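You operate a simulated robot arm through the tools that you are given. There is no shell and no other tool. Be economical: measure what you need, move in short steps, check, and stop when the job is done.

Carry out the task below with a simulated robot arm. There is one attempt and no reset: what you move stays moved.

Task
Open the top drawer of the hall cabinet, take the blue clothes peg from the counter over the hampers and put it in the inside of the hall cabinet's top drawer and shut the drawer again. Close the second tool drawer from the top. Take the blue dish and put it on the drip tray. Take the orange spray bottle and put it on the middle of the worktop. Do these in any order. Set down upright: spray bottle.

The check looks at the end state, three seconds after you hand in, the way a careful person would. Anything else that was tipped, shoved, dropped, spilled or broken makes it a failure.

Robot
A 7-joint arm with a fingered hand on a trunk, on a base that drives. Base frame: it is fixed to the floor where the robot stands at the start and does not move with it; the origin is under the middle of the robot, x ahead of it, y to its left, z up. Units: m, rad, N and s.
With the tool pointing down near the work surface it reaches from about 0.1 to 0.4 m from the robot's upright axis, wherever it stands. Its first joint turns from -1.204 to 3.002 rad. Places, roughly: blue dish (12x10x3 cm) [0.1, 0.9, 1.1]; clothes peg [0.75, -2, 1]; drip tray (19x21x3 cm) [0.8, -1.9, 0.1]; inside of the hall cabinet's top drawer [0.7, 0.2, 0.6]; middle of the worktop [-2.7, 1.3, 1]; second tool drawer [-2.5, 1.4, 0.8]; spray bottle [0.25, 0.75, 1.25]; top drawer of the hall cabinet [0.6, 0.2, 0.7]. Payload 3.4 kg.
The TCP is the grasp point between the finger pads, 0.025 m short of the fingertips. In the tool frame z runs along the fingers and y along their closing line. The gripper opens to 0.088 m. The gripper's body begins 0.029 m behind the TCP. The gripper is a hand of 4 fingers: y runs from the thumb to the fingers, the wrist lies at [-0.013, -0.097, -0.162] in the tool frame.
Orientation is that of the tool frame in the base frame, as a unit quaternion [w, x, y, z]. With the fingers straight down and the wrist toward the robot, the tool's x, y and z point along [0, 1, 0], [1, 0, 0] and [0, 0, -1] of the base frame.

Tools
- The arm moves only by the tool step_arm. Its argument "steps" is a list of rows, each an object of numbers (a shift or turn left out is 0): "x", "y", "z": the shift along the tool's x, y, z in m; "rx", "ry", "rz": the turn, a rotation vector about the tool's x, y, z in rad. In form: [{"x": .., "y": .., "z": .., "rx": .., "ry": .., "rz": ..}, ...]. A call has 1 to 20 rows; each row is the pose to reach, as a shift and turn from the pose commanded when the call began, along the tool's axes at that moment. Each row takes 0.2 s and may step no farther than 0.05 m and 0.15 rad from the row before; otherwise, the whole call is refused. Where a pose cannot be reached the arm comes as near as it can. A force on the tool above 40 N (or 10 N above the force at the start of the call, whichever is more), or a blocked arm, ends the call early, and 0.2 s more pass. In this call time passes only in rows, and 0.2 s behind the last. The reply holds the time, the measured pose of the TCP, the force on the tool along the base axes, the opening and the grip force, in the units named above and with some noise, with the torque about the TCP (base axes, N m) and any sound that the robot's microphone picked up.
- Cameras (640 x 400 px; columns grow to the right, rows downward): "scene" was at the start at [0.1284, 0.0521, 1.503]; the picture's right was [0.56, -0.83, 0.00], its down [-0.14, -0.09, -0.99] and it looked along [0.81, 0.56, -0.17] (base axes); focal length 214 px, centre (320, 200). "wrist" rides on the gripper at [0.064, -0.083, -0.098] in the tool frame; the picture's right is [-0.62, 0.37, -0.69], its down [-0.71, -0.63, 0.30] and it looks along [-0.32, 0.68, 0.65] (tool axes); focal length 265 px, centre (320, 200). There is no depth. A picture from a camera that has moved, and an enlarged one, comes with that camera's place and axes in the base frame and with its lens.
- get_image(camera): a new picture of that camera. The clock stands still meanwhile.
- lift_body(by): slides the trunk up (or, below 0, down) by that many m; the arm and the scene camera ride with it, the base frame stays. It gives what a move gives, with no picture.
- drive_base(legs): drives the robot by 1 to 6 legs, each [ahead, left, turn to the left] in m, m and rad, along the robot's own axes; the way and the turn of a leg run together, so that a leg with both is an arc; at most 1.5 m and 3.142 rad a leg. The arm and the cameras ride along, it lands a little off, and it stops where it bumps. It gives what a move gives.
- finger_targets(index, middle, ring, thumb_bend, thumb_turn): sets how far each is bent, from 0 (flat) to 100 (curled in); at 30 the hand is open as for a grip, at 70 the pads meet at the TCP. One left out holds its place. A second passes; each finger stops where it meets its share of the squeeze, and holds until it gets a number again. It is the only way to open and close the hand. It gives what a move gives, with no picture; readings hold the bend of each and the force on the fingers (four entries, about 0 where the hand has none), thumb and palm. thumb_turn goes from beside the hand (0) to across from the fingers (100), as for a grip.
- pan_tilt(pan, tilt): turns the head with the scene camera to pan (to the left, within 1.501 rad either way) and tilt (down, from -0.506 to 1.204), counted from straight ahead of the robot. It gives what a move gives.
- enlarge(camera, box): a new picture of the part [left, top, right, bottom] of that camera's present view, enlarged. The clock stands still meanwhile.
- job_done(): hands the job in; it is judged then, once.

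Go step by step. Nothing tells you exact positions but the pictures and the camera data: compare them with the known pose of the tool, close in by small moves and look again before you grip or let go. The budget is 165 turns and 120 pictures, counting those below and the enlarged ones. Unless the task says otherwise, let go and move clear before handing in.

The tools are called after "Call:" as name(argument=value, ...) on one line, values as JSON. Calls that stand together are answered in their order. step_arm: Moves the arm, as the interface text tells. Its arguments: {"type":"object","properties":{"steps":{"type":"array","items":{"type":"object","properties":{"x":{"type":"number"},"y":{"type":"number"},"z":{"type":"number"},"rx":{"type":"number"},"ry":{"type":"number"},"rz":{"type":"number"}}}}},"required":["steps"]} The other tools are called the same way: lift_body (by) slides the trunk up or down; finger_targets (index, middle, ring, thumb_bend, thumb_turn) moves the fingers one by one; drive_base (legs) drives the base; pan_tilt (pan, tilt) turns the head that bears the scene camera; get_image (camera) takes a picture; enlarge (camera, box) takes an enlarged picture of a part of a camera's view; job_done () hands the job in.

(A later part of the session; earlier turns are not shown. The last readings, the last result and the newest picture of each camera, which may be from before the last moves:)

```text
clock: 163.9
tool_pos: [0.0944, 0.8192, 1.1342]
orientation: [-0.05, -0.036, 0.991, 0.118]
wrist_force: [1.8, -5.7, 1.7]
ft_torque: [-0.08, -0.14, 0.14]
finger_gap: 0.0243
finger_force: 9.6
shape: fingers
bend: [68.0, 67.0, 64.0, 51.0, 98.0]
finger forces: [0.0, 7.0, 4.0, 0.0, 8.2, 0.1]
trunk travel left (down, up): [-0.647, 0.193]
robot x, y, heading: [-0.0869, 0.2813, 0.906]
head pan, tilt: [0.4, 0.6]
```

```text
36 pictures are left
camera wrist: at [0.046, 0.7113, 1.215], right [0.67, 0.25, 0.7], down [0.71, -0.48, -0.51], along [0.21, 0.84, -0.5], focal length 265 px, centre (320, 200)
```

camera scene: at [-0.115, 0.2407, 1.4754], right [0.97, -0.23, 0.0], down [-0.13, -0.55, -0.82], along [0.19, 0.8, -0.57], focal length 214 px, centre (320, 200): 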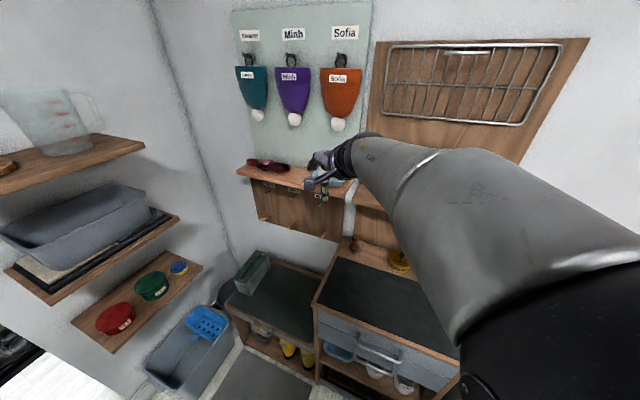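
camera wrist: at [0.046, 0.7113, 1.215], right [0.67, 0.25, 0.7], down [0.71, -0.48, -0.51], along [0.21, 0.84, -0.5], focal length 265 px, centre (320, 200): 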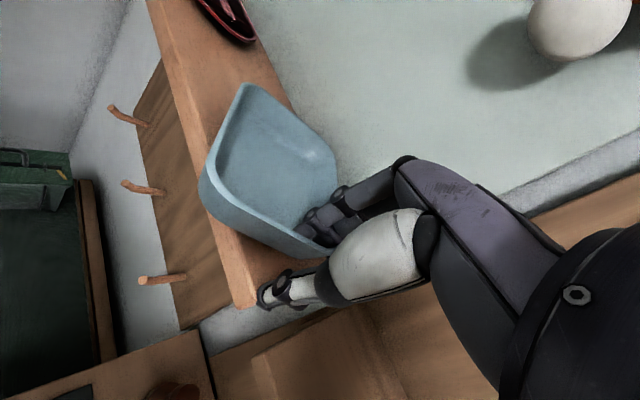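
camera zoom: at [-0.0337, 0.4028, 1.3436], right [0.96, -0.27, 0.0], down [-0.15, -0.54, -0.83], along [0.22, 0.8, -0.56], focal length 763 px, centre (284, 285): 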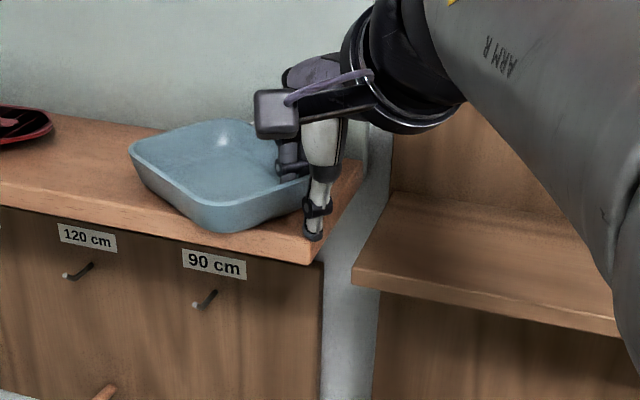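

The thumb seems caught at the shelf edge again (gap 24 mm). Loosen the thumb, raise 9 mm and re-close.

Call:
finger_targets(thumb_bend=40)

Call:
lift_body(by=0.009)

Call:
finger_targets(index=72, middle=72, ring=72, thumb_bend=85)

Call:
enlarge(camera="scene", box=[260, 130, 380, 205])

```text
clock: 164.9
tool_pos: [0.0945, 0.8215, 1.1333]
orientation: [-0.05, -0.037, 0.991, 0.119]
wrist_force: [0.3, 0.3, 4.5]
ft_torque: [0.13, -0.07, 0.04]
finger_gap: 0.0326
finger_force: 5.4
shape: fingers
bend: [68.0, 68.0, 65.0, 40.0, 98.0]
finger forces: [0.0, 7.2, 4.7, 0.1, 0.0, 0.0]
trunk travel left (down, up): [-0.647, 0.193]
robot x, y, heading: [-0.0876, 0.2854, 0.9]
head pan, tilt: [0.4, 0.6]
```

```text
clock: 165.4
tool_pos: [0.0941, 0.8225, 1.1424]
orientation: [-0.05, -0.037, 0.991, 0.118]
wrist_force: [-0.8, 0.5, -0.9]
ft_torque: [0.0, -0.02, -0.01]
finger_gap: 0.0328
finger_force: 3.3
shape: fingers
bend: [68.0, 69.0, 66.0, 40.0, 98.0]
finger forces: [0.0, 4.2, 3.7, 0.0, 0.1, 0.0]
trunk travel left (down, up): [-0.656, 0.184]
robot x, y, heading: [-0.0908, 0.2811, 0.901]
head pan, tilt: [0.4, 0.6]
```

```text
clock: 166.4
tool_pos: [0.0936, 0.8202, 1.1425]
orientation: [-0.05, -0.038, 0.991, 0.118]
wrist_force: [-0.2, -4.7, -1.1]
ft_torque: [-0.06, -0.03, 0.13]
finger_gap: 0.0
finger_force: 12.6
shape: fingers
bend: [72.0, 71.0, 71.0, 72.0, 97.0]
finger forces: [3.0, 5.2, 4.2, 0.0, 13.0, 0.0]
trunk travel left (down, up): [-0.656, 0.184]
robot x, y, heading: [-0.0915, 0.2813, 0.897]
head pan, tilt: [0.4, 0.6]
```

```text
5.33 times, centred on (320, 168) of scene
camera zoom: at [-0.0342, 0.4041, 1.3526], right [0.96, -0.27, 0.0], down [-0.15, -0.54, -0.83], along [0.22, 0.8, -0.56], focal length 1144 px, centre (320, 373)
```

zoom: 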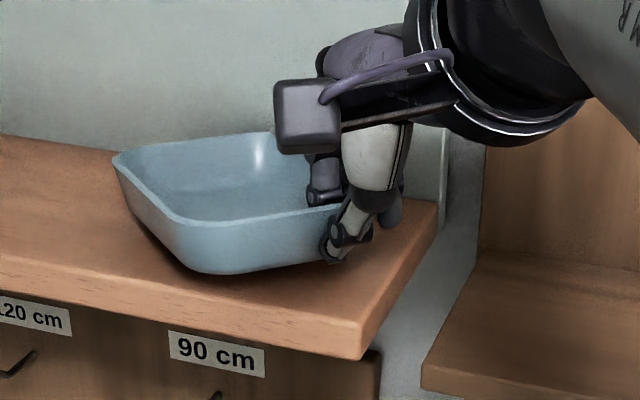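

All three fingers and the thumb now pinch the wall. Squeeze a bit tighter and lift slightly.

Call:
finger_targets(index=82, middle=82, ring=82, thumb_bend=95)

Call:
lift_body(by=0.03)

Call:
lift_body(by=0.05)

Call:
enlarge(camera="scene", box=[240, 120, 420, 232])

```text
clock: 167.4
tool_pos: [0.0948, 0.8195, 1.1421]
orientation: [-0.05, -0.037, 0.991, 0.119]
wrist_force: [-3.5, -8.5, -2.6]
ft_torque: [-0.23, 0.0, 0.36]
finger_gap: 0.0004
finger_force: 27.3
shape: fingers
bend: [77.0, 78.0, 81.0, 73.0, 96.0]
finger forces: [8.4, 13.7, 3.8, 0.0, 28.0, 0.0]
trunk travel left (down, up): [-0.656, 0.184]
robot x, y, heading: [-0.0879, 0.2826, 0.901]
head pan, tilt: [0.4, 0.6]
```

```text
clock: 168.2
tool_pos: [0.0937, 0.819, 1.173]
orientation: [-0.05, -0.037, 0.991, 0.119]
wrist_force: [-4.4, -9.0, -2.7]
ft_torque: [-0.44, 0.09, 0.39]
finger_gap: 0.0
finger_force: 29.5
shape: fingers
bend: [77.0, 77.0, 82.0, 74.0, 96.0]
finger forces: [10.7, 14.0, 1.7, 0.0, 32.5, 0.0]
trunk travel left (down, up): [-0.686, 0.154]
robot x, y, heading: [-0.0903, 0.2831, 0.9]
head pan, tilt: [0.4, 0.6]
```

```text
clock: 169.1
tool_pos: [0.0948, 0.8204, 1.2218]
orientation: [-0.049, -0.037, 0.991, 0.118]
wrist_force: [-3.4, -5.2, -2.7]
ft_torque: [-0.46, 0.12, 0.31]
finger_gap: 0.0
finger_force: 29.8
shape: fingers
bend: [77.0, 77.0, 82.0, 76.0, 95.0]
finger forces: [13.0, 13.8, 2.2, 0.0, 31.0, 0.0]
trunk travel left (down, up): [-0.736, 0.104]
robot x, y, heading: [-0.0935, 0.2819, 0.898]
head pan, tilt: [0.4, 0.6]
```

```text
3.56 times, centred on (330, 176) of scene
camera zoom: at [-0.0348, 0.4038, 1.4327], right [0.96, -0.27, 0.0], down [-0.15, -0.54, -0.83], along [0.22, 0.8, -0.56], focal length 763 px, centre (284, 285)
```

zoom: 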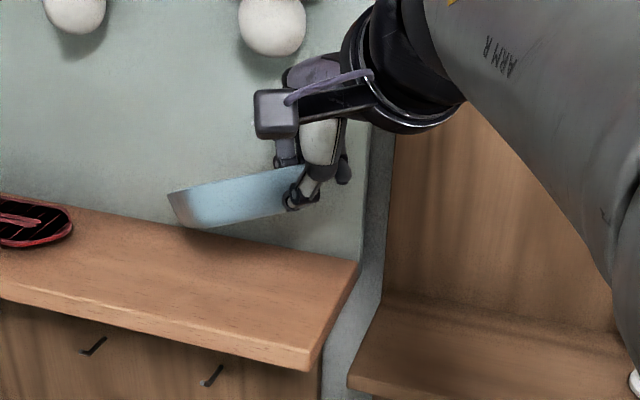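

Firm grip now (30 N). Back off straight and begin the turn to the right, checking the grip along the way.

Call:
drive_base(legs=[[-0.18, 0, 0]])

Call:
drive_base(legs=[[0, 0, -0.8], [0.124, -0.311, 0]])

```text
clock: 170.6
tool_pos: [-0.0037, 0.6776, 1.2217]
orientation: [-0.05, -0.029, 0.991, 0.118]
wrist_force: [1.1, -0.1, -1.6]
ft_torque: [-0.05, 0.08, 0.03]
finger_gap: 0.0002
finger_force: 31.0
shape: fingers
bend: [77.0, 78.0, 83.0, 78.0, 93.0]
finger forces: [16.2, 13.3, 9.5, 0.1, 21.8, 0.0]
trunk travel left (down, up): [-0.736, 0.104]
robot x, y, heading: [-0.1956, 0.1371, 0.889]
head pan, tilt: [0.4, 0.6]
```

```text
clock: 174.9
tool_pos: [0.4743, 0.0775, 1.222]
orientation: [0.0, 0.36, 0.924, 0.128]
wrist_force: [0.3, 0.6, -1.8]
ft_torque: [-0.01, 0.05, -0.03]
finger_gap: 0.0002
finger_force: 29.1
shape: fingers
bend: [77.0, 78.0, 83.0, 78.0, 93.0]
finger forces: [15.8, 13.5, 9.3, 0.0, 19.2, 0.0]
trunk travel left (down, up): [-0.736, 0.104]
robot x, y, heading: [-0.0467, -0.1602, 0.081]
head pan, tilt: [0.4, 0.6]
```

Grip steady. Turn further to face along the corridor toward the hampers, and look.

Call:
drive_base(legs=[[0, 0, -0.71]])

Call:
pan_tilt(pan=-0.4, tilt=0.6)

Call:
get_image(camera="scene")

```text
clock: 177.2
tool_pos: [0.5031, -0.3149, 1.2222]
orientation: [0.044, 0.657, 0.743, 0.121]
wrist_force: [0.5, -0.2, -1.3]
ft_torque: [0.02, 0.11, 0.01]
finger_gap: 0.0
finger_force: 28.6
shape: fingers
bend: [77.0, 78.0, 83.0, 78.0, 93.0]
finger forces: [15.5, 13.7, 9.6, 0.0, 18.5, 0.0]
trunk travel left (down, up): [-0.736, 0.104]
robot x, y, heading: [-0.048, -0.1577, -0.62]
head pan, tilt: [0.4, 0.6]
```

```text
clock: 178.3
tool_pos: [0.5026, -0.3157, 1.2215]
orientation: [0.044, 0.657, 0.743, 0.12]
wrist_force: [-0.1, -0.2, -2.1]
ft_torque: [0.0, 0.11, -0.01]
finger_gap: 0.0
finger_force: 28.3
shape: fingers
bend: [77.0, 78.0, 83.0, 78.0, 93.0]
finger forces: [15.3, 13.5, 9.6, 0.0, 18.5, 0.0]
trunk travel left (down, up): [-0.736, 0.104]
robot x, y, heading: [-0.0483, -0.158, -0.618]
head pan, tilt: [-0.4, 0.6]
```

```text
33 pictures are left
camera scene: at [0.0426, -0.2627, 1.4324], right [-0.85, -0.52, 0.0], down [-0.3, 0.48, -0.82], along [0.43, -0.7, -0.57], focal length 214 px, centre (320, 200)
```

scene: 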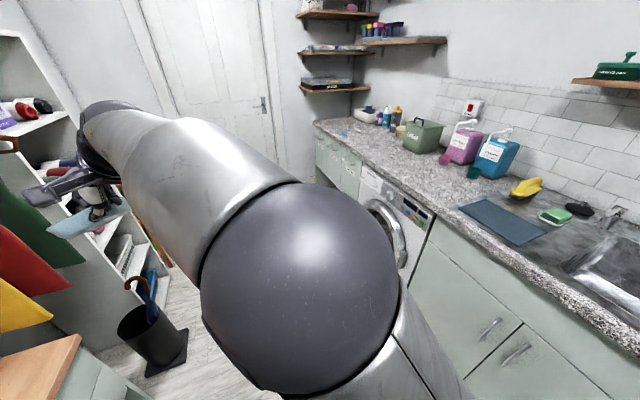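

I'll move along the corridor to the hamper end, keeping to the middle, with the dish held high.

Call:
drive_base(legs=[[0.3, -0.3, 0], [0.85, 0, 0]])

Call:
step_arm(steps=[{"ry": -0.03, "rz": 0.13}, {"ry": -0.06, "rz": 0.26, "x": -0.04}, {"ry": -0.09, "rz": 0.39, "x": -0.08}, {"ry": -0.12, "rz": 0.52, "x": -0.12}, {"ry": -0.15, "rz": 0.65, "x": -0.16}, {"ry": -0.18, "rz": 0.78, "x": -0.2}])

Call:
pan_tilt(pan=-0.9, tilt=0.8)

Call:
get_image(camera="scene")

```text
clock: 185.0
tool_pos: [1.2532, -1.2178, 1.2207]
orientation: [0.044, 0.657, 0.743, 0.12]
wrist_force: [-1.1, -0.9, -1.4]
ft_torque: [-0.02, 0.07, 0.02]
finger_gap: 0.0
finger_force: 28.6
shape: fingers
bend: [77.0, 78.0, 83.0, 78.0, 93.0]
finger forces: [15.4, 13.6, 9.6, 0.0, 19.0, 0.0]
trunk travel left (down, up): [-0.736, 0.104]
robot x, y, heading: [0.7036, -1.06, -0.626]
head pan, tilt: [-0.4, 0.6]
```

```text
clock: 186.4
tool_pos: [1.2002, -1.4911, 1.1957]
orientation: [0.058, 0.895, 0.43, 0.103]
wrist_force: [-0.1, 0.0, -1.7]
ft_torque: [0.09, 0.1, 0.03]
finger_gap: 0.0
finger_force: 31.0
shape: fingers
bend: [77.0, 78.0, 83.0, 78.0, 93.0]
finger forces: [16.1, 14.8, 10.1, 0.0, 20.9, 0.0]
out of reach, approached as far as the arm can: row 3, 4, 5, 6
trunk travel left (down, up): [-0.736, 0.104]
robot x, y, heading: [0.7067, -1.0559, -0.623]
head pan, tilt: [-0.4, 0.6]
```

```text
clock: 187.3
tool_pos: [1.1971, -1.4926, 1.1909]
orientation: [0.054, 0.896, 0.429, 0.101]
wrist_force: [0.2, 0.2, -2.0]
ft_torque: [0.05, 0.05, 0.02]
finger_gap: 0.0
finger_force: 30.8
shape: fingers
bend: [77.0, 78.0, 83.0, 78.0, 93.0]
finger forces: [15.8, 14.8, 10.1, 0.0, 20.9, 0.0]
trunk travel left (down, up): [-0.736, 0.104]
robot x, y, heading: [0.7088, -1.0562, -0.622]
head pan, tilt: [-0.901, 0.799]
```

```text
32 pictures are left
camera scene: at [0.7514, -1.169, 1.4155], right [-1.0, -0.05, 0.0], down [-0.03, 0.72, -0.7], along [0.03, -0.7, -0.72], focal length 214 px, centre (320, 200)
```

scene: 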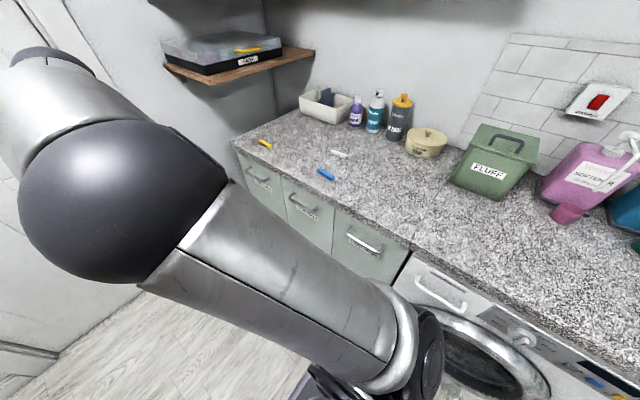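

The peg triangulates to ≈(0.756,-1.793,0.911), counter front at b≈-0.90. I'll pull the hand in a bit, turn right 0.5 rad, then lower the trunk to look into the cubby under the hampers.

Call:
step_arm(steps=[{"x": -0.002, "y": -0.037, "z": -0.007}, {"x": -0.004, "y": -0.074, "z": -0.014}, {"x": -0.005, "y": -0.111, "z": -0.022}, {"x": -0.007, "y": -0.147, "z": -0.029}])

Call:
drive_base(legs=[[0.1, 0.0, 0], [0, 0, -0.5]])

Call:
lift_body(by=-0.55)

Call:
pan_tilt(pan=-0.5, tilt=0.7)

Call:
get_image(camera="scene")

```text
clock: 188.3
tool_pos: [1.1291, -1.4268, 1.1812]
orientation: [0.057, 0.898, 0.429, 0.076]
wrist_force: [-0.8, 0.4, -2.6]
ft_torque: [0.04, 0.09, 0.02]
finger_gap: 0.0001
finger_force: 31.4
shape: fingers
bend: [77.0, 78.0, 83.0, 79.0, 93.0]
finger forces: [16.7, 14.4, 9.3, 0.0, 22.6, 0.0]
out of reach, approached as far as the arm can: row 1, 2, 3, 4
trunk travel left (down, up): [-0.736, 0.104]
robot x, y, heading: [0.7025, -1.0583, -0.627]
head pan, tilt: [-0.901, 0.799]
```

```text
clock: 190.8
tool_pos: [0.9837, -1.6418, 1.1805]
orientation: [0.074, 0.976, 0.195, 0.06]
wrist_force: [0.0, -0.3, -0.5]
ft_torque: [0.04, -0.01, 0.01]
finger_gap: 0.0
finger_force: 30.0
shape: fingers
bend: [77.0, 78.0, 83.0, 79.0, 93.0]
finger forces: [16.5, 14.2, 9.2, 0.1, 20.3, 0.0]
trunk travel left (down, up): [-0.736, 0.104]
robot x, y, heading: [0.7852, -1.1159, -1.122]
head pan, tilt: [-0.901, 0.799]
```

```text
refused: -0.55 is not a number from -0.4 to 0.4
```

```text
clock: 191.7
tool_pos: [0.9832, -1.6421, 1.1805]
orientation: [0.074, 0.976, 0.195, 0.06]
wrist_force: [-0.2, -0.4, -1.7]
ft_torque: [0.09, 0.02, -0.01]
finger_gap: 0.0
finger_force: 30.0
shape: fingers
bend: [77.0, 78.0, 83.0, 79.0, 93.0]
finger forces: [16.6, 14.2, 9.2, 0.0, 20.5, 0.1]
trunk travel left (down, up): [-0.736, 0.104]
robot x, y, heading: [0.7873, -1.1156, -1.122]
head pan, tilt: [-0.499, 0.7]
```

```text
31 pictures are left
camera scene: at [0.8041, -1.2464, 1.4237], right [-1.0, 0.05, 0.0], down [0.03, 0.64, -0.76], along [-0.04, -0.76, -0.64], focal length 214 px, centre (320, 200)
```

scene: 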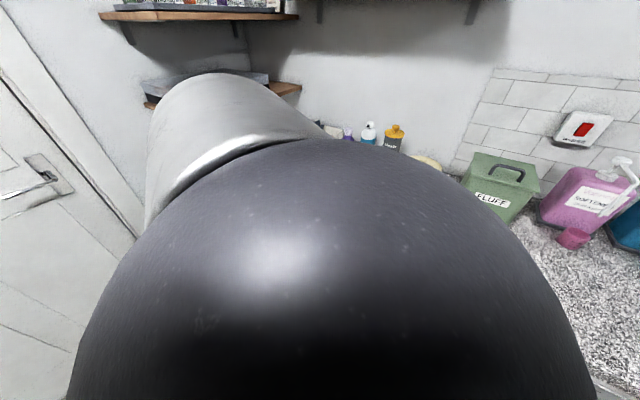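

The elbow hides the view here. Lower the trunk in two steps and look with the wrist camera.

Call:
lift_body(by=-0.4)

Call:
get_image(camera="wrist")

Call:
pan_tilt(pan=-0.9, tilt=0.7)

Call:
get_image(camera="scene")

```text
clock: 195.5
tool_pos: [0.9821, -1.6408, 0.7797]
orientation: [0.073, 0.976, 0.195, 0.06]
wrist_force: [-0.2, -0.4, -2.4]
ft_torque: [0.09, -0.01, 0.02]
finger_gap: 0.0002
finger_force: 30.7
shape: fingers
bend: [77.0, 78.0, 83.0, 79.0, 93.0]
finger forces: [16.4, 14.2, 9.3, 0.0, 21.4, 0.0]
trunk travel left (down, up): [-0.336, 0.504]
robot x, y, heading: [0.7814, -1.116, -1.124]
head pan, tilt: [-0.499, 0.7]
```

```text
30 pictures are left
camera wrist: at [0.9959, -1.5279, 0.8691], right [-0.53, -0.49, 0.69], down [-0.84, 0.26, -0.47], along [0.05, -0.83, -0.56], focal length 265 px, centre (320, 200)
```

wrist: 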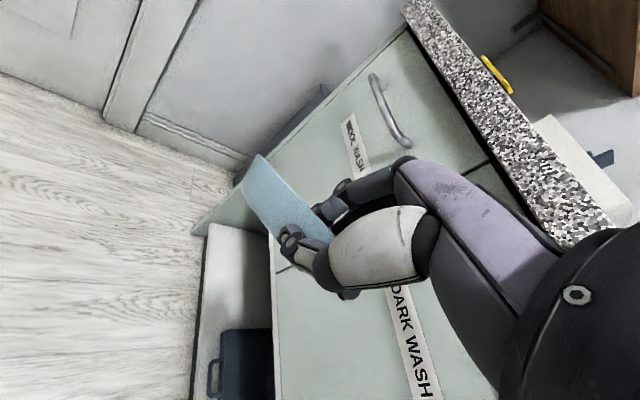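

```text
clock: 196.4
tool_pos: [0.9828, -1.6401, 0.7799]
orientation: [0.073, 0.976, 0.195, 0.061]
wrist_force: [-0.1, -0.3, -1.8]
ft_torque: [0.12, 0.02, 0.0]
finger_gap: 0.0005
finger_force: 30.9
shape: fingers
bend: [77.0, 78.0, 83.0, 79.0, 93.0]
finger forces: [16.3, 14.2, 9.3, 0.0, 21.3, 0.0]
trunk travel left (down, up): [-0.336, 0.504]
robot x, y, heading: [0.7834, -1.1192, -1.114]
head pan, tilt: [-0.901, 0.7]
```

```text
29 pictures are left
camera scene: at [0.7714, -1.238, 1.0237], right [-0.9, 0.43, 0.0], down [0.28, 0.58, -0.76], along [-0.33, -0.69, -0.64], focal length 214 px, centre (320, 200)
```

scene: 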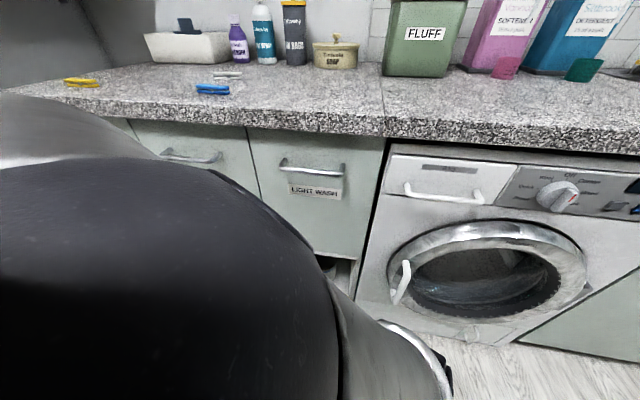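

The tray lies in the cubby, centre ≈(0.741,-1.921), z≈0.1. The dish has rolled/drooped in the pinch; let me look closer to judge its tilt.

Call:
enlarge(camera="wrist", box=[180, 120, 400, 320])

```text
2.00 times, centred on (290, 220) of wrist
camera zoom: at [0.9959, -1.5279, 0.8691], right [-0.53, -0.49, 0.69], down [-0.84, 0.26, -0.47], along [0.05, -0.83, -0.56], focal length 531 px, centre (380, 160)
```

zoom: 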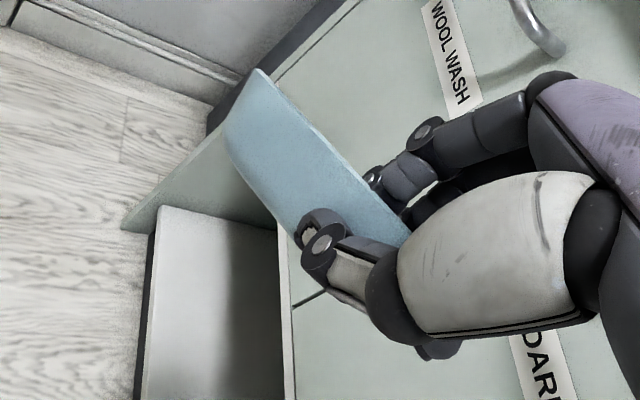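

The dish droops ≈31° along its length, hardly rolled. I'll lower the trunk fully, then lower the hand further while pitching it up to level the dish.

Call:
lift_body(by=-0.33)

Call:
step_arm(steps=[{"x": -0.004, "y": -0.008, "z": 0.045, "rx": -0.076, "ry": 0.048}, {"x": -0.008, "y": -0.016, "z": 0.09, "rx": -0.152, "ry": 0.096}, {"x": -0.012, "y": -0.024, "z": 0.135, "rx": -0.228, "ry": 0.144}, {"x": -0.016, "y": -0.031, "z": 0.18, "rx": -0.304, "ry": 0.192}, {"x": -0.02, "y": -0.039, "z": 0.225, "rx": -0.38, "ry": 0.24}, {"x": -0.024, "y": -0.045, "z": 0.265, "rx": -0.456, "ry": 0.288}])

Call:
get_image(camera="wrist")

```text
clock: 199.7
tool_pos: [0.9826, -1.6417, 0.4502]
orientation: [0.073, 0.976, 0.195, 0.061]
wrist_force: [0.9, -0.2, -0.8]
ft_torque: [0.09, 0.01, 0.02]
finger_gap: 0.0
finger_force: 30.2
shape: fingers
bend: [77.0, 78.0, 83.0, 79.0, 93.0]
finger forces: [16.4, 14.3, 9.4, 0.1, 21.8, 0.0]
trunk travel left (down, up): [-0.006, 0.834]
robot x, y, heading: [0.7855, -1.1206, -1.123]
head pan, tilt: [-0.901, 0.7]
```

```text
clock: 201.1
tool_pos: [1.0399, -1.6134, 0.2161]
orientation: [0.263, 0.923, 0.169, 0.223]
wrist_force: [0.4, 0.4, -1.4]
ft_torque: [0.09, 0.07, 0.0]
finger_gap: 0.0
finger_force: 34.3
shape: fingers
bend: [77.0, 79.0, 83.0, 79.0, 93.0]
finger forces: [17.3, 14.4, 10.9, 0.0, 26.5, 0.0]
out of reach, approached as far as the arm can: row 5, 6
trunk travel left (down, up): [-0.006, 0.834]
robot x, y, heading: [0.7837, -1.1162, -1.117]
head pan, tilt: [-0.901, 0.7]
```

```text
27 pictures are left
camera wrist: at [1.0292, -1.4772, 0.2654], right [-0.8, -0.28, 0.53], down [-0.57, 0.08, -0.82], along [0.19, -0.96, -0.22], focal length 265 px, centre (320, 200)
```

wrist: 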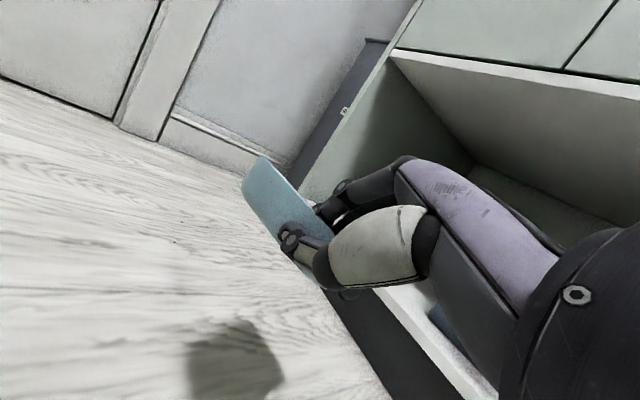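

The dish is level now. Turn 0.3 rad right and ease toward the cubby.

Call:
drive_base(legs=[[0, 0, -0.3], [0.06, -0.06, 0]])

Call:
get_image(camera="wrist")

```text
clock: 203.1
tool_pos: [0.8298, -1.7333, 0.2149]
orientation: [0.293, 0.939, 0.026, 0.18]
wrist_force: [-0.2, 0.7, -2.2]
ft_torque: [0.13, 0.01, 0.01]
finger_gap: 0.0
finger_force: 34.1
shape: fingers
bend: [77.0, 79.0, 83.0, 79.0, 93.0]
finger forces: [17.2, 14.1, 10.9, 0.1, 26.0, 0.0]
trunk travel left (down, up): [-0.006, 0.834]
robot x, y, heading: [0.7354, -1.1833, -1.427]
head pan, tilt: [-0.901, 0.7]
```

```text
26 pictures are left
camera wrist: at [0.859, -1.601, 0.2653], right [-0.84, -0.03, 0.53], down [-0.52, 0.25, -0.82], along [-0.11, -0.97, -0.22], focal length 265 px, centre (320, 200)
```

wrist: 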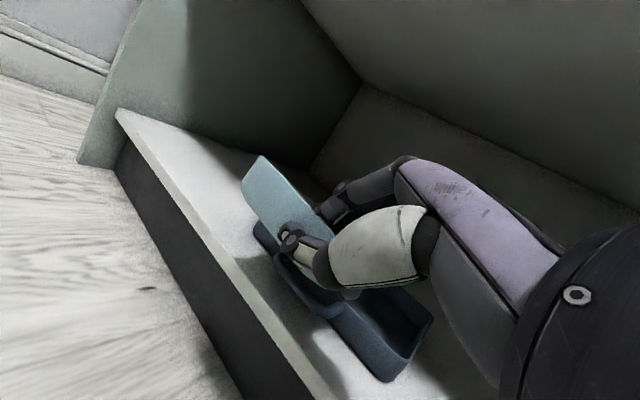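

Clear view: the dish is over the front-left part of the tray; dish centre needs ~13 cm further in. Move in with the arm.

Call:
step_arm(steps=[{"x": -0.031, "y": 0.029, "z": 0.008}, {"x": -0.062, "y": 0.058, "z": 0.0165}, {"x": -0.093, "y": 0.0875, "z": 0.0248}])

Call:
get_image(camera="wrist")

```text
clock: 203.9
tool_pos: [0.799, -1.8338, 0.2398]
orientation: [0.286, 0.944, 0.007, 0.166]
wrist_force: [0.0, -0.7, -1.0]
ft_torque: [0.09, -0.02, -0.02]
finger_gap: 0.0
finger_force: 33.4
shape: fingers
bend: [77.0, 79.0, 83.0, 79.0, 93.0]
finger forces: [17.3, 13.9, 10.7, 0.0, 25.6, 0.0]
out of reach, approached as far as the arm can: row 1, 2, 3
trunk travel left (down, up): [-0.006, 0.834]
robot x, y, heading: [0.7353, -1.1824, -1.429]
head pan, tilt: [-0.901, 0.7]
```

```text
25 pictures are left
camera wrist: at [0.8357, -1.7032, 0.2916], right [-0.84, 0.0, 0.55], down [-0.53, 0.28, -0.8], along [-0.16, -0.96, -0.24], focal length 265 px, centre (320, 200)
```

wrist: 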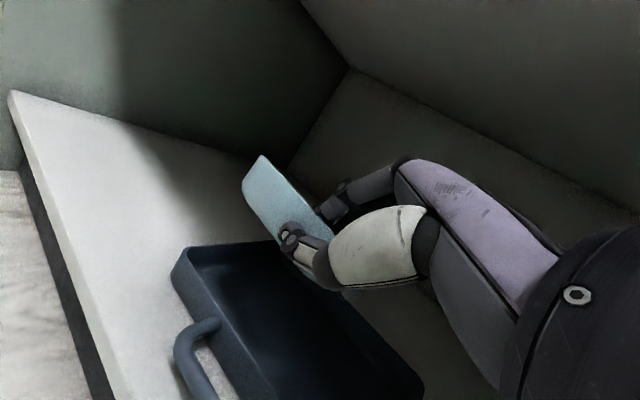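

The tray is right below; the dish centre should shift ~4 cm toward the sink side. Nudge the base, then lower with the arm.

Call:
drive_base(legs=[[-0.014, -0.043, 0]])

Call:
step_arm(steps=[{"x": -0.006, "y": -0.011, "z": 0.0157}, {"x": -0.0123, "y": -0.0217, "z": 0.0313}, {"x": -0.0185, "y": -0.0325, "z": 0.047}])

Call:
get_image(camera="wrist")

```text
clock: 204.8
tool_pos: [0.7569, -1.8258, 0.2397]
orientation: [0.288, 0.943, 0.008, 0.166]
wrist_force: [0.8, 0.3, -1.6]
ft_torque: [0.11, 0.03, -0.02]
finger_gap: 0.0
finger_force: 33.5
shape: fingers
bend: [77.0, 79.0, 83.0, 79.0, 93.0]
finger forces: [17.3, 14.0, 10.7, 0.0, 25.5, 0.0]
trunk travel left (down, up): [-0.006, 0.834]
robot x, y, heading: [0.6921, -1.1731, -1.43]
head pan, tilt: [-0.901, 0.7]
```

```text
clock: 205.6
tool_pos: [0.7701, -1.8265, 0.1875]
orientation: [0.287, 0.944, 0.002, 0.161]
wrist_force: [0.3, 0.5, -0.3]
ft_torque: [0.03, 0.05, 0.0]
finger_gap: 0.0
finger_force: 33.2
shape: fingers
bend: [77.0, 79.0, 83.0, 79.0, 93.0]
finger forces: [15.6, 13.9, 10.5, 0.1, 26.7, 0.0]
out of reach, approached as far as the arm can: row 2, 3
trunk travel left (down, up): [-0.006, 0.834]
robot x, y, heading: [0.6873, -1.1732, -1.428]
head pan, tilt: [-0.901, 0.7]
```

```text
24 pictures are left
camera wrist: at [0.8082, -1.6963, 0.239], right [-0.83, 0.01, 0.55], down [-0.53, 0.29, -0.8], along [-0.17, -0.96, -0.24], focal length 265 px, centre (320, 200)
```

wrist: 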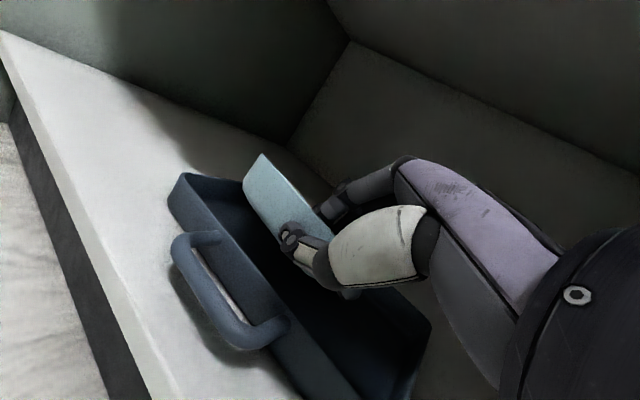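

The dish is centred above the tray, bottom ≈2 cm above its floor. Lower until contact.

Call:
step_arm(steps=[{"x": -0.003, "y": -0.0055, "z": 0.008}, {"x": -0.006, "y": -0.011, "z": 0.0157}, {"x": -0.009, "y": -0.0165, "z": 0.0235}, {"x": -0.0123, "y": -0.0217, "z": 0.0313}])

Call:
get_image(camera="wrist")

```text
clock: 206.6
tool_pos: [0.784, -1.8297, 0.1616]
orientation: [0.295, 0.941, 0.002, 0.162]
wrist_force: [-2.5, -1.6, 32.7]
ft_torque: [-0.14, 0.25, -0.06]
finger_gap: 0.0
finger_force: 40.4
shape: fingers
bend: [77.0, 80.0, 84.0, 81.0, 93.0]
finger forces: [18.6, 24.3, 14.6, 0.0, 23.0, 0.1]
out of reach, approached as far as the arm can: row 1, 2, 3, 4
trunk travel left (down, up): [-0.006, 0.834]
robot x, y, heading: [0.6908, -1.1765, -1.431]
head pan, tilt: [-0.901, 0.7]
```

```text
23 pictures are left
camera wrist: at [0.8228, -1.6991, 0.2104], right [-0.83, 0.02, 0.55], down [-0.52, 0.28, -0.8], along [-0.17, -0.96, -0.22], focal length 265 px, centre (320, 200)
```

wrist: 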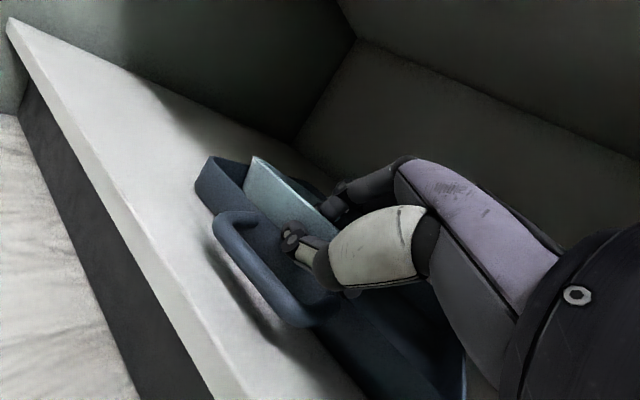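

Contact at 33 N: the dish is on the tray. Relieve the pressure a little and open the hand partly.

Call:
step_arm(steps=[{"x": 0.002, "y": 0.0035, "z": -0.005}])

Call:
finger_targets(thumb_bend=45, index=58, middle=58, ring=58)

Call:
get_image(camera="wrist")

```text
clock: 207.0
tool_pos: [0.7856, -1.8275, 0.1604]
orientation: [0.29, 0.943, 0.003, 0.163]
wrist_force: [-1.6, -4.4, 20.8]
ft_torque: [-0.06, 0.23, -0.01]
finger_gap: 0.0
finger_force: 40.5
shape: fingers
bend: [77.0, 80.0, 84.0, 80.0, 93.0]
finger forces: [17.9, 22.7, 11.7, 0.0, 29.1, 0.1]
trunk travel left (down, up): [-0.006, 0.834]
robot x, y, heading: [0.6895, -1.1737, -1.428]
head pan, tilt: [-0.901, 0.7]
```

```text
clock: 208.0
tool_pos: [0.786, -1.8272, 0.1622]
orientation: [0.289, 0.943, 0.004, 0.163]
wrist_force: [-0.3, 3.8, 24.8]
ft_torque: [-0.26, -0.39, -0.01]
finger_gap: 0.0057
finger_force: 14.1
shape: fingers
bend: [57.0, 56.0, 59.0, 76.0, 94.0]
finger forces: [0.1, 1.4, 1.7, 0.0, 25.5, 0.0]
trunk travel left (down, up): [-0.006, 0.834]
robot x, y, heading: [0.693, -1.174, -1.426]
head pan, tilt: [-0.901, 0.7]
```

```text
22 pictures are left
camera wrist: at [0.8232, -1.6963, 0.213], right [-0.83, 0.01, 0.55], down [-0.53, 0.28, -0.8], along [-0.16, -0.96, -0.23], focal length 265 px, centre (320, 200)
```

wrist: 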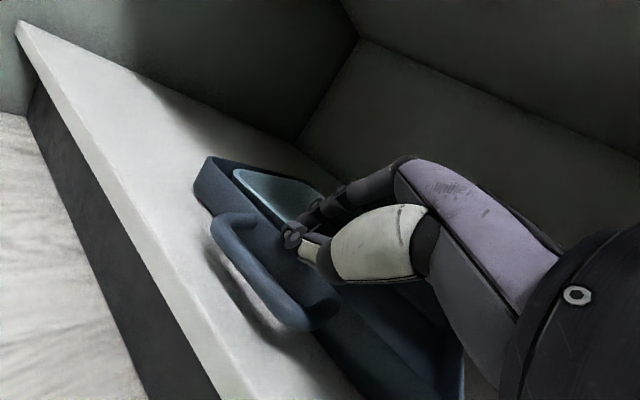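

The dish lies flat in the tray; the thumb's back presses the tray's front rim. Stop pushing with the thumb, open the fingers more, then rise straight up.

Call:
finger_targets(thumb_bend=74, index=48, middle=48, ring=48)

Call:
lift_body(by=0.03)

Call:
get_image(camera="wrist")

```text
clock: 209.0
tool_pos: [0.7866, -1.8271, 0.1578]
orientation: [0.286, 0.944, 0.003, 0.162]
wrist_force: [2.0, 1.1, 4.9]
ft_torque: [-0.03, -0.09, 0.01]
finger_gap: 0.0103
finger_force: 4.2
shape: fingers
bend: [48.0, 47.0, 50.0, 78.0, 95.0]
finger forces: [0.1, 1.1, 1.7, 0.0, 5.9, 0.0]
trunk travel left (down, up): [-0.006, 0.834]
robot x, y, heading: [0.6926, -1.1804, -1.428]
head pan, tilt: [-0.901, 0.7]
```

```text
clock: 209.8
tool_pos: [0.785, -1.8268, 0.1878]
orientation: [0.286, 0.944, 0.003, 0.162]
wrist_force: [-0.5, 0.8, 0.9]
ft_torque: [0.0, -0.03, 0.02]
finger_gap: 0.016
finger_force: 0.0
shape: fingers
bend: [48.0, 48.0, 48.0, 74.0, 97.0]
finger forces: [0.0, 0.0, 0.0, 0.0, 0.0, 0.0]
trunk travel left (down, up): [-0.036, 0.804]
robot x, y, heading: [0.6904, -1.1752, -1.426]
head pan, tilt: [-0.901, 0.7]
```

```text
21 pictures are left
camera wrist: at [0.8229, -1.6964, 0.2396], right [-0.83, 0.0, 0.55], down [-0.53, 0.29, -0.8], along [-0.16, -0.96, -0.24], focal length 265 px, centre (320, 200)
```

wrist: 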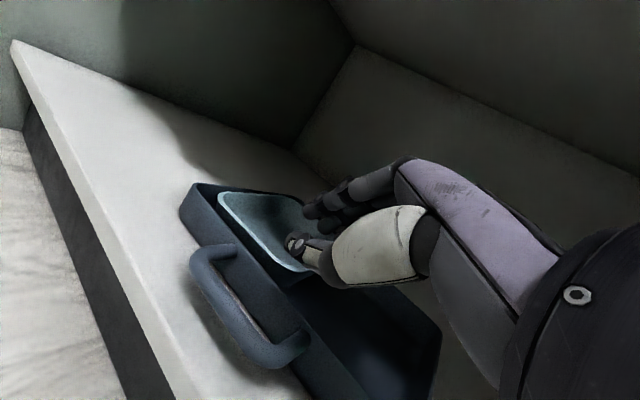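

The dish rests flat in the tray, hand is free. Retract out of the cubby with the arm, then base, and rise.

Call:
lift_body(by=0.04)

Call:
step_arm(steps=[{"x": 0.024, "y": -0.027, "z": -0.0097}, {"x": 0.0475, "y": -0.0545, "z": -0.0194}, {"x": 0.071, "y": -0.082, "z": -0.029}, {"x": 0.095, "y": -0.109, "z": -0.0387}])

Call:
drive_base(legs=[[-0.06, 0.06, 0], [0, 0, 0.3]])

Call:
lift_body(by=0.4)

Call:
lift_body(by=0.3)

```text
clock: 210.6
tool_pos: [0.7857, -1.8267, 0.2277]
orientation: [0.287, 0.944, 0.004, 0.162]
wrist_force: [0.2, -0.3, 0.6]
ft_torque: [0.0, 0.03, -0.05]
finger_gap: 0.0156
finger_force: 0.1
shape: fingers
bend: [48.0, 48.0, 48.0, 74.0, 97.0]
finger forces: [0.1, 0.0, 0.0, 0.0, 0.0, 0.0]
trunk travel left (down, up): [-0.076, 0.764]
robot x, y, heading: [0.6914, -1.1758, -1.427]
head pan, tilt: [-0.901, 0.7]
```

```text
clock: 211.6
tool_pos: [0.8726, -1.7041, 0.2268]
orientation: [0.287, 0.944, 0.004, 0.162]
wrist_force: [-0.6, 0.8, -0.6]
ft_torque: [0.0, -0.03, -0.02]
finger_gap: 0.0156
finger_force: 0.0
shape: fingers
bend: [48.0, 48.0, 48.0, 74.0, 97.0]
finger forces: [0.0, 0.0, 0.0, 0.1, 0.0, 0.0]
trunk travel left (down, up): [-0.076, 0.764]
robot x, y, heading: [0.6875, -1.1743, -1.427]
head pan, tilt: [-0.901, 0.7]
```

```text
clock: 213.7
tool_pos: [1.0713, -1.5598, 0.2278]
orientation: [0.259, 0.933, 0.145, 0.205]
wrist_force: [0.3, 0.7, -0.3]
ft_torque: [-0.01, 0.0, 0.02]
finger_gap: 0.0159
finger_force: 0.1
shape: fingers
bend: [48.0, 48.0, 48.0, 74.0, 97.0]
finger forces: [0.0, 0.1, 0.0, 0.1, 0.1, 0.1]
trunk travel left (down, up): [-0.076, 0.764]
robot x, y, heading: [0.7421, -1.1078, -1.124]
head pan, tilt: [-0.901, 0.7]
```

```text
clock: 217.5
tool_pos: [1.0713, -1.5597, 0.6265]
orientation: [0.259, 0.933, 0.144, 0.203]
wrist_force: [-0.5, -0.1, -0.1]
ft_torque: [0.0, 0.01, 0.02]
finger_gap: 0.016
finger_force: 0.0
shape: fingers
bend: [48.0, 48.0, 48.0, 74.0, 97.0]
finger forces: [0.1, 0.0, 0.0, 0.0, 0.0, 0.1]
trunk travel left (down, up): [-0.476, 0.364]
robot x, y, heading: [0.7433, -1.1105, -1.129]
head pan, tilt: [-0.901, 0.7]
```

```text
clock: 220.5
tool_pos: [1.0715, -1.559, 0.9265]
orientation: [0.259, 0.933, 0.143, 0.204]
wrist_force: [0.7, 0.0, -0.7]
ft_torque: [-0.01, 0.02, -0.01]
finger_gap: 0.0155
finger_force: 0.1
shape: fingers
bend: [48.0, 48.0, 48.0, 74.0, 97.0]
finger forces: [0.0, 0.0, 0.1, 0.0, 0.1, 0.0]
trunk travel left (down, up): [-0.776, 0.064]
robot x, y, heading: [0.7413, -1.1077, -1.127]
head pan, tilt: [-0.901, 0.7]
```

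The dish is delivered. Now raise the hand and turn it straight down for picking up the peg.

Call:
step_arm(steps=[{"x": 0.0102, "y": 0.018, "z": -0.026, "rx": 0.084, "ry": -0.0753, "rz": 0.0695}, {"x": 0.0203, "y": 0.036, "z": -0.052, "rx": 0.168, "ry": -0.1507, "rz": 0.139}, {"x": 0.0305, "y": 0.054, "z": -0.078, "rx": 0.252, "ry": -0.226, "rz": 0.2085}, {"x": 0.0407, "y": 0.072, "z": -0.104, "rx": 0.336, "ry": -0.3013, "rz": 0.278}, {"x": 0.0508, "y": 0.09, "z": -0.13, "rx": 0.42, "ry": -0.3767, "rz": 0.3475}, {"x": 0.061, "y": 0.108, "z": -0.156, "rx": 0.504, "ry": -0.452, "rz": 0.417}])

Call:
finger_targets(index=40, middle=40, ring=40, thumb_bend=40)

Call:
get_image(camera="wrist")

```text
clock: 221.9
tool_pos: [1.0722, -1.5579, 1.1288]
orientation: [0.0, 0.998, -0.064, -0.001]
wrist_force: [0.0, 0.0, 0.5]
ft_torque: [-0.03, 0.0, 0.01]
finger_gap: 0.0159
finger_force: 0.0
shape: fingers
bend: [48.0, 48.0, 48.0, 74.0, 97.0]
finger forces: [0.1, 0.0, 0.0, 0.0, 0.0, 0.0]
trunk travel left (down, up): [-0.776, 0.064]
robot x, y, heading: [0.7404, -1.1093, -1.13]
head pan, tilt: [-0.901, 0.7]
```

```text
clock: 222.9
tool_pos: [1.0723, -1.5586, 1.1269]
orientation: [0.001, 0.998, -0.064, -0.001]
wrist_force: [-0.6, -0.3, -0.4]
ft_torque: [0.01, 0.0, 0.02]
finger_gap: 0.0627
finger_force: 0.1
shape: fingers
bend: [40.0, 40.0, 40.0, 40.0, 97.0]
finger forces: [0.0, 0.1, 0.0, 0.1, 0.1, 0.1]
trunk travel left (down, up): [-0.776, 0.064]
robot x, y, heading: [0.7381, -1.1074, -1.13]
head pan, tilt: [-0.901, 0.7]
```

```text
20 pictures are left
camera wrist: at [1.146, -1.4835, 1.2261], right [-0.66, -0.29, 0.69], down [-0.63, 0.72, -0.3], along [-0.41, -0.64, -0.65], focal length 265 px, centre (320, 200)
```

wrist: 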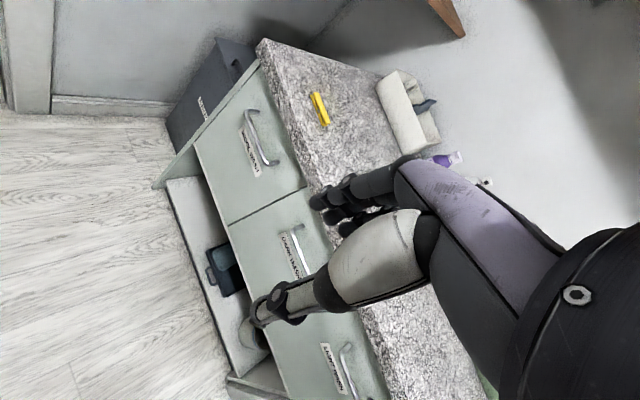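

Hand points straight down now. Turn right 0.3, ease in, and reach over the blue peg.

Call:
drive_base(legs=[[0, 0, -0.3], [0.06, -0.06, 0]])

Call:
step_arm(steps=[{"x": -0.0175, "y": 0.032}, {"x": -0.035, "y": 0.064}, {"x": -0.0525, "y": 0.096}, {"x": -0.07, "y": 0.129}])

Call:
get_image(camera="wrist")

```text
clock: 225.0
tool_pos: [0.8716, -1.7053, 1.1271]
orientation: [0.0, 0.977, -0.213, -0.001]
wrist_force: [0.2, -0.6, -1.0]
ft_torque: [-0.01, -0.02, 0.01]
finger_gap: 0.0631
finger_force: 0.1
shape: fingers
bend: [40.0, 40.0, 40.0, 40.0, 97.0]
finger forces: [0.0, 0.0, 0.0, 0.0, 0.0, 0.0]
trunk travel left (down, up): [-0.776, 0.064]
robot x, y, heading: [0.6881, -1.1741, -1.428]
head pan, tilt: [-0.901, 0.7]
```

```text
clock: 226.0
tool_pos: [0.7514, -1.7944, 1.1295]
orientation: [-0.001, 0.977, -0.213, -0.001]
wrist_force: [0.5, 0.5, 0.3]
ft_torque: [-0.01, -0.02, 0.02]
finger_gap: 0.063
finger_force: 0.0
shape: fingers
bend: [40.0, 40.0, 40.0, 40.0, 97.0]
finger forces: [0.1, 0.0, 0.0, 0.0, 0.0, 0.0]
trunk travel left (down, up): [-0.776, 0.064]
robot x, y, heading: [0.6908, -1.177, -1.433]
head pan, tilt: [-0.901, 0.7]
```

```text
19 pictures are left
camera wrist: at [0.8447, -1.7439, 1.2275], right [-0.72, -0.08, 0.69], down [-0.39, 0.87, -0.3], along [-0.58, -0.49, -0.65], focal length 265 px, centre (320, 200)
```

wrist: 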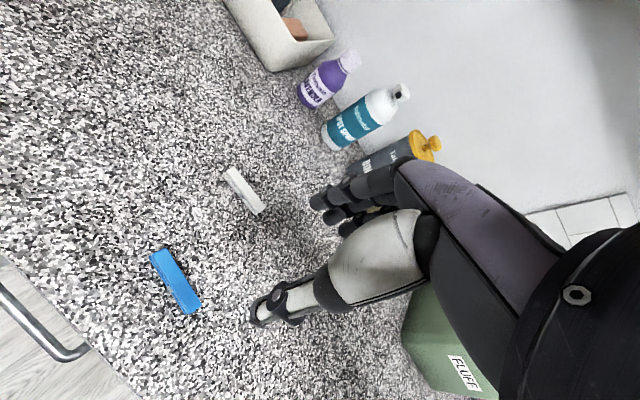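

The blue peg is at ≈(0.760,-1.794), its axis at az≈-0.76; rotate the hand by 0.33 so the fingers close across it, then descend.

Call:
step_arm(steps=[{"x": 0.003, "y": -0.001, "rz": 0.11}, {"x": 0.006, "y": -0.003, "rz": 0.22}, {"x": 0.008, "y": -0.004, "rz": 0.33}])

Call:
lift_body(by=-0.15)

Call:
get_image(camera="wrist")

```text
clock: 226.8
tool_pos: [0.7497, -1.7994, 1.1317]
orientation: [-0.009, 0.923, -0.383, 0.013]
wrist_force: [0.1, -0.2, -0.1]
ft_torque: [0.0, 0.01, 0.01]
finger_gap: 0.0631
finger_force: 0.1
shape: fingers
bend: [40.0, 40.0, 40.0, 40.0, 97.0]
finger forces: [0.0, 0.0, 0.0, 0.0, 0.0, 0.0]
trunk travel left (down, up): [-0.776, 0.064]
robot x, y, heading: [0.6877, -1.1767, -1.426]
head pan, tilt: [-0.901, 0.7]
```

```text
clock: 228.5
tool_pos: [0.749, -1.7991, 0.9788]
orientation: [-0.008, 0.924, -0.382, 0.008]
wrist_force: [-0.1, -0.8, 0.2]
ft_torque: [0.0, -0.01, 0.03]
finger_gap: 0.063
finger_force: 0.1
shape: fingers
bend: [40.0, 40.0, 40.0, 40.0, 97.0]
finger forces: [0.0, 0.1, 0.0, 0.1, 0.0, 0.0]
trunk travel left (down, up): [-0.626, 0.214]
robot x, y, heading: [0.6898, -1.1755, -1.435]
head pan, tilt: [-0.901, 0.7]
```

```text
18 pictures are left
camera wrist: at [0.8503, -1.7857, 1.0802], right [-0.71, 0.17, 0.68], down [-0.05, 0.95, -0.3], along [-0.7, -0.25, -0.67], focal length 265 px, centre (320, 200)
```

wrist: 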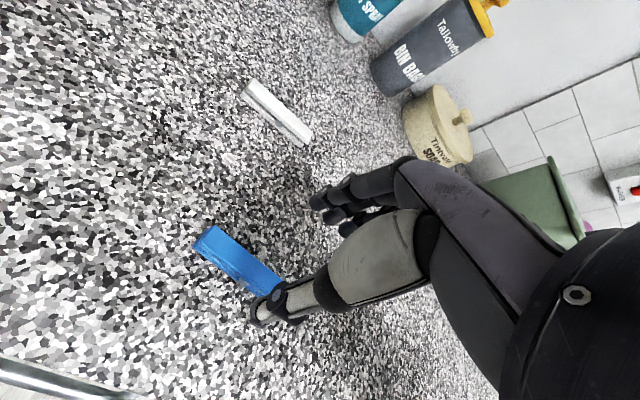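

Peg is ~1.1 cm toward the thumb side; shift, descend to the counter, and grip.

Call:
step_arm(steps=[{"y": -0.011}])

Call:
lift_body(by=-0.045)

Call:
finger_targets(index=75, middle=75, ring=75, thumb_bend=75)

```text
clock: 228.9
tool_pos: [0.754, -1.791, 0.9619]
orientation: [-0.018, 0.923, -0.385, -0.002]
wrist_force: [0.7, -0.3, 1.2]
ft_torque: [-0.02, 0.01, -0.02]
finger_gap: 0.0632
finger_force: 0.1
shape: fingers
bend: [40.0, 40.0, 40.0, 40.0, 97.0]
finger forces: [0.0, 0.0, 0.0, 0.1, 0.0, 0.0]
trunk travel left (down, up): [-0.626, 0.214]
robot x, y, heading: [0.6897, -1.1787, -1.424]
head pan, tilt: [-0.901, 0.7]
```

```text
clock: 229.8
tool_pos: [0.7529, -1.7915, 0.9282]
orientation: [-0.011, 0.923, -0.386, 0.005]
wrist_force: [0.8, -0.3, 9.7]
ft_torque: [-0.19, 0.34, 0.0]
finger_gap: 0.0631
finger_force: 4.6
shape: fingers
bend: [40.0, 38.0, 40.0, 40.0, 97.0]
finger forces: [0.1, 9.1, 0.0, 0.0, 0.0, 0.0]
trunk travel left (down, up): [-0.581, 0.259]
robot x, y, heading: [0.6931, -1.1787, -1.425]
head pan, tilt: [-0.901, 0.7]
```

```text
clock: 230.8
tool_pos: [0.755, -1.7914, 0.9305]
orientation: [-0.012, 0.923, -0.384, 0.008]
wrist_force: [0.4, 0.2, 0.5]
ft_torque: [0.04, 0.01, -0.02]
finger_gap: 0.0084
finger_force: 11.7
shape: fingers
bend: [73.0, 74.0, 75.0, 65.0, 94.0]
finger forces: [8.3, 3.8, 0.4, 0.0, 12.4, 0.0]
trunk travel left (down, up): [-0.581, 0.259]
robot x, y, heading: [0.6907, -1.1753, -1.426]
head pan, tilt: [-0.901, 0.7]
```

Gripped (thumb 12 N against index/middle). Tighten a bit and lift.

Call:
finger_targets(index=82, middle=82, ring=80, thumb_bend=85)

Call:
lift_body(by=0.2)

Call:
get_image(camera="wrist")

```text
clock: 231.8
tool_pos: [0.7548, -1.7917, 0.9332]
orientation: [-0.012, 0.923, -0.384, 0.011]
wrist_force: [0.0, 0.6, -0.5]
ft_torque: [0.0, 0.0, 0.02]
finger_gap: 0.0075
finger_force: 17.0
shape: fingers
bend: [75.0, 82.0, 80.0, 71.0, 94.0]
finger forces: [16.5, 0.1, 0.0, 0.0, 16.5, 0.0]
trunk travel left (down, up): [-0.581, 0.259]
robot x, y, heading: [0.6866, -1.1776, -1.435]
head pan, tilt: [-0.901, 0.7]
```

```text
clock: 234.0
tool_pos: [0.7537, -1.7922, 1.1343]
orientation: [-0.011, 0.923, -0.386, 0.011]
wrist_force: [0.0, -1.3, 0.0]
ft_torque: [-0.04, 0.02, 0.01]
finger_gap: 0.0078
finger_force: 16.1
shape: fingers
bend: [75.0, 82.0, 80.0, 71.0, 94.0]
finger forces: [16.4, 0.0, 0.0, 0.1, 16.5, 0.0]
trunk travel left (down, up): [-0.781, 0.059]
robot x, y, heading: [0.6923, -1.1807, -1.432]
head pan, tilt: [-0.901, 0.7]
```

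```text
17 pictures are left
camera wrist: at [0.8548, -1.7797, 1.236], right [-0.72, 0.17, 0.67], down [-0.05, 0.95, -0.3], along [-0.69, -0.24, -0.68], focal length 265 px, centre (320, 200)
```

wrist: 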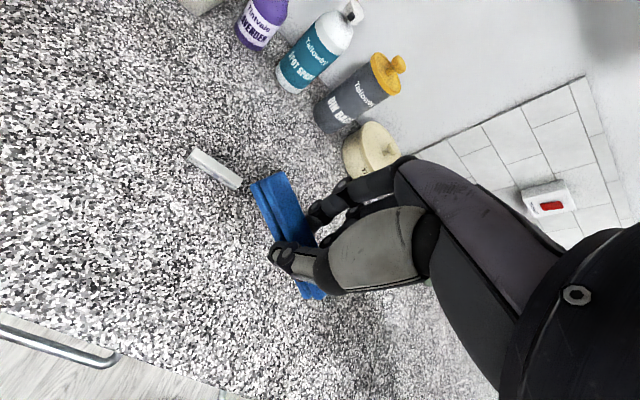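

The peg is held between index and thumb. Now retreat from the counter and head back to the hall cabinet.

Call:
step_arm(steps=[{"x": -0.005, "y": -0.032}, {"x": -0.01, "y": -0.064}, {"x": -0.015, "y": -0.096}, {"x": -0.02, "y": -0.128}])

Call:
drive_base(legs=[[-0.06, 0.06, 0], [0, 0, 0.8], [-0.9, 0, 0]])

```text
clock: 234.6
tool_pos: [0.7813, -1.7351, 1.0359]
orientation: [-0.09, 0.918, -0.385, -0.044]
wrist_force: [0.9, -0.4, -0.9]
ft_torque: [-0.01, 0.03, -0.03]
finger_gap: 0.0075
finger_force: 16.5
shape: fingers
bend: [75.0, 82.0, 80.0, 71.0, 94.0]
finger forces: [16.6, 0.0, 0.1, 0.0, 16.5, 0.0]
trunk travel left (down, up): [-0.781, 0.059]
robot x, y, heading: [0.6899, -1.1778, -1.425]
head pan, tilt: [-0.901, 0.7]
stopped in row 2: the arm was blocked; the commanded pose is now the measured one
```

```text
clock: 242.0
tool_pos: [0.4898, -0.9035, 1.0379]
orientation: [-0.064, 0.995, 0.018, -0.075]
wrist_force: [-0.4, -0.5, 0.1]
ft_torque: [-0.02, -0.02, 0.02]
finger_gap: 0.0075
finger_force: 16.7
shape: fingers
bend: [75.0, 82.0, 80.0, 71.0, 94.0]
finger forces: [16.4, 0.0, 0.0, 0.1, 16.4, 0.1]
trunk travel left (down, up): [-0.781, 0.059]
robot x, y, heading: [0.0131, -0.5983, -0.6]
head pan, tilt: [-0.901, 0.7]
```

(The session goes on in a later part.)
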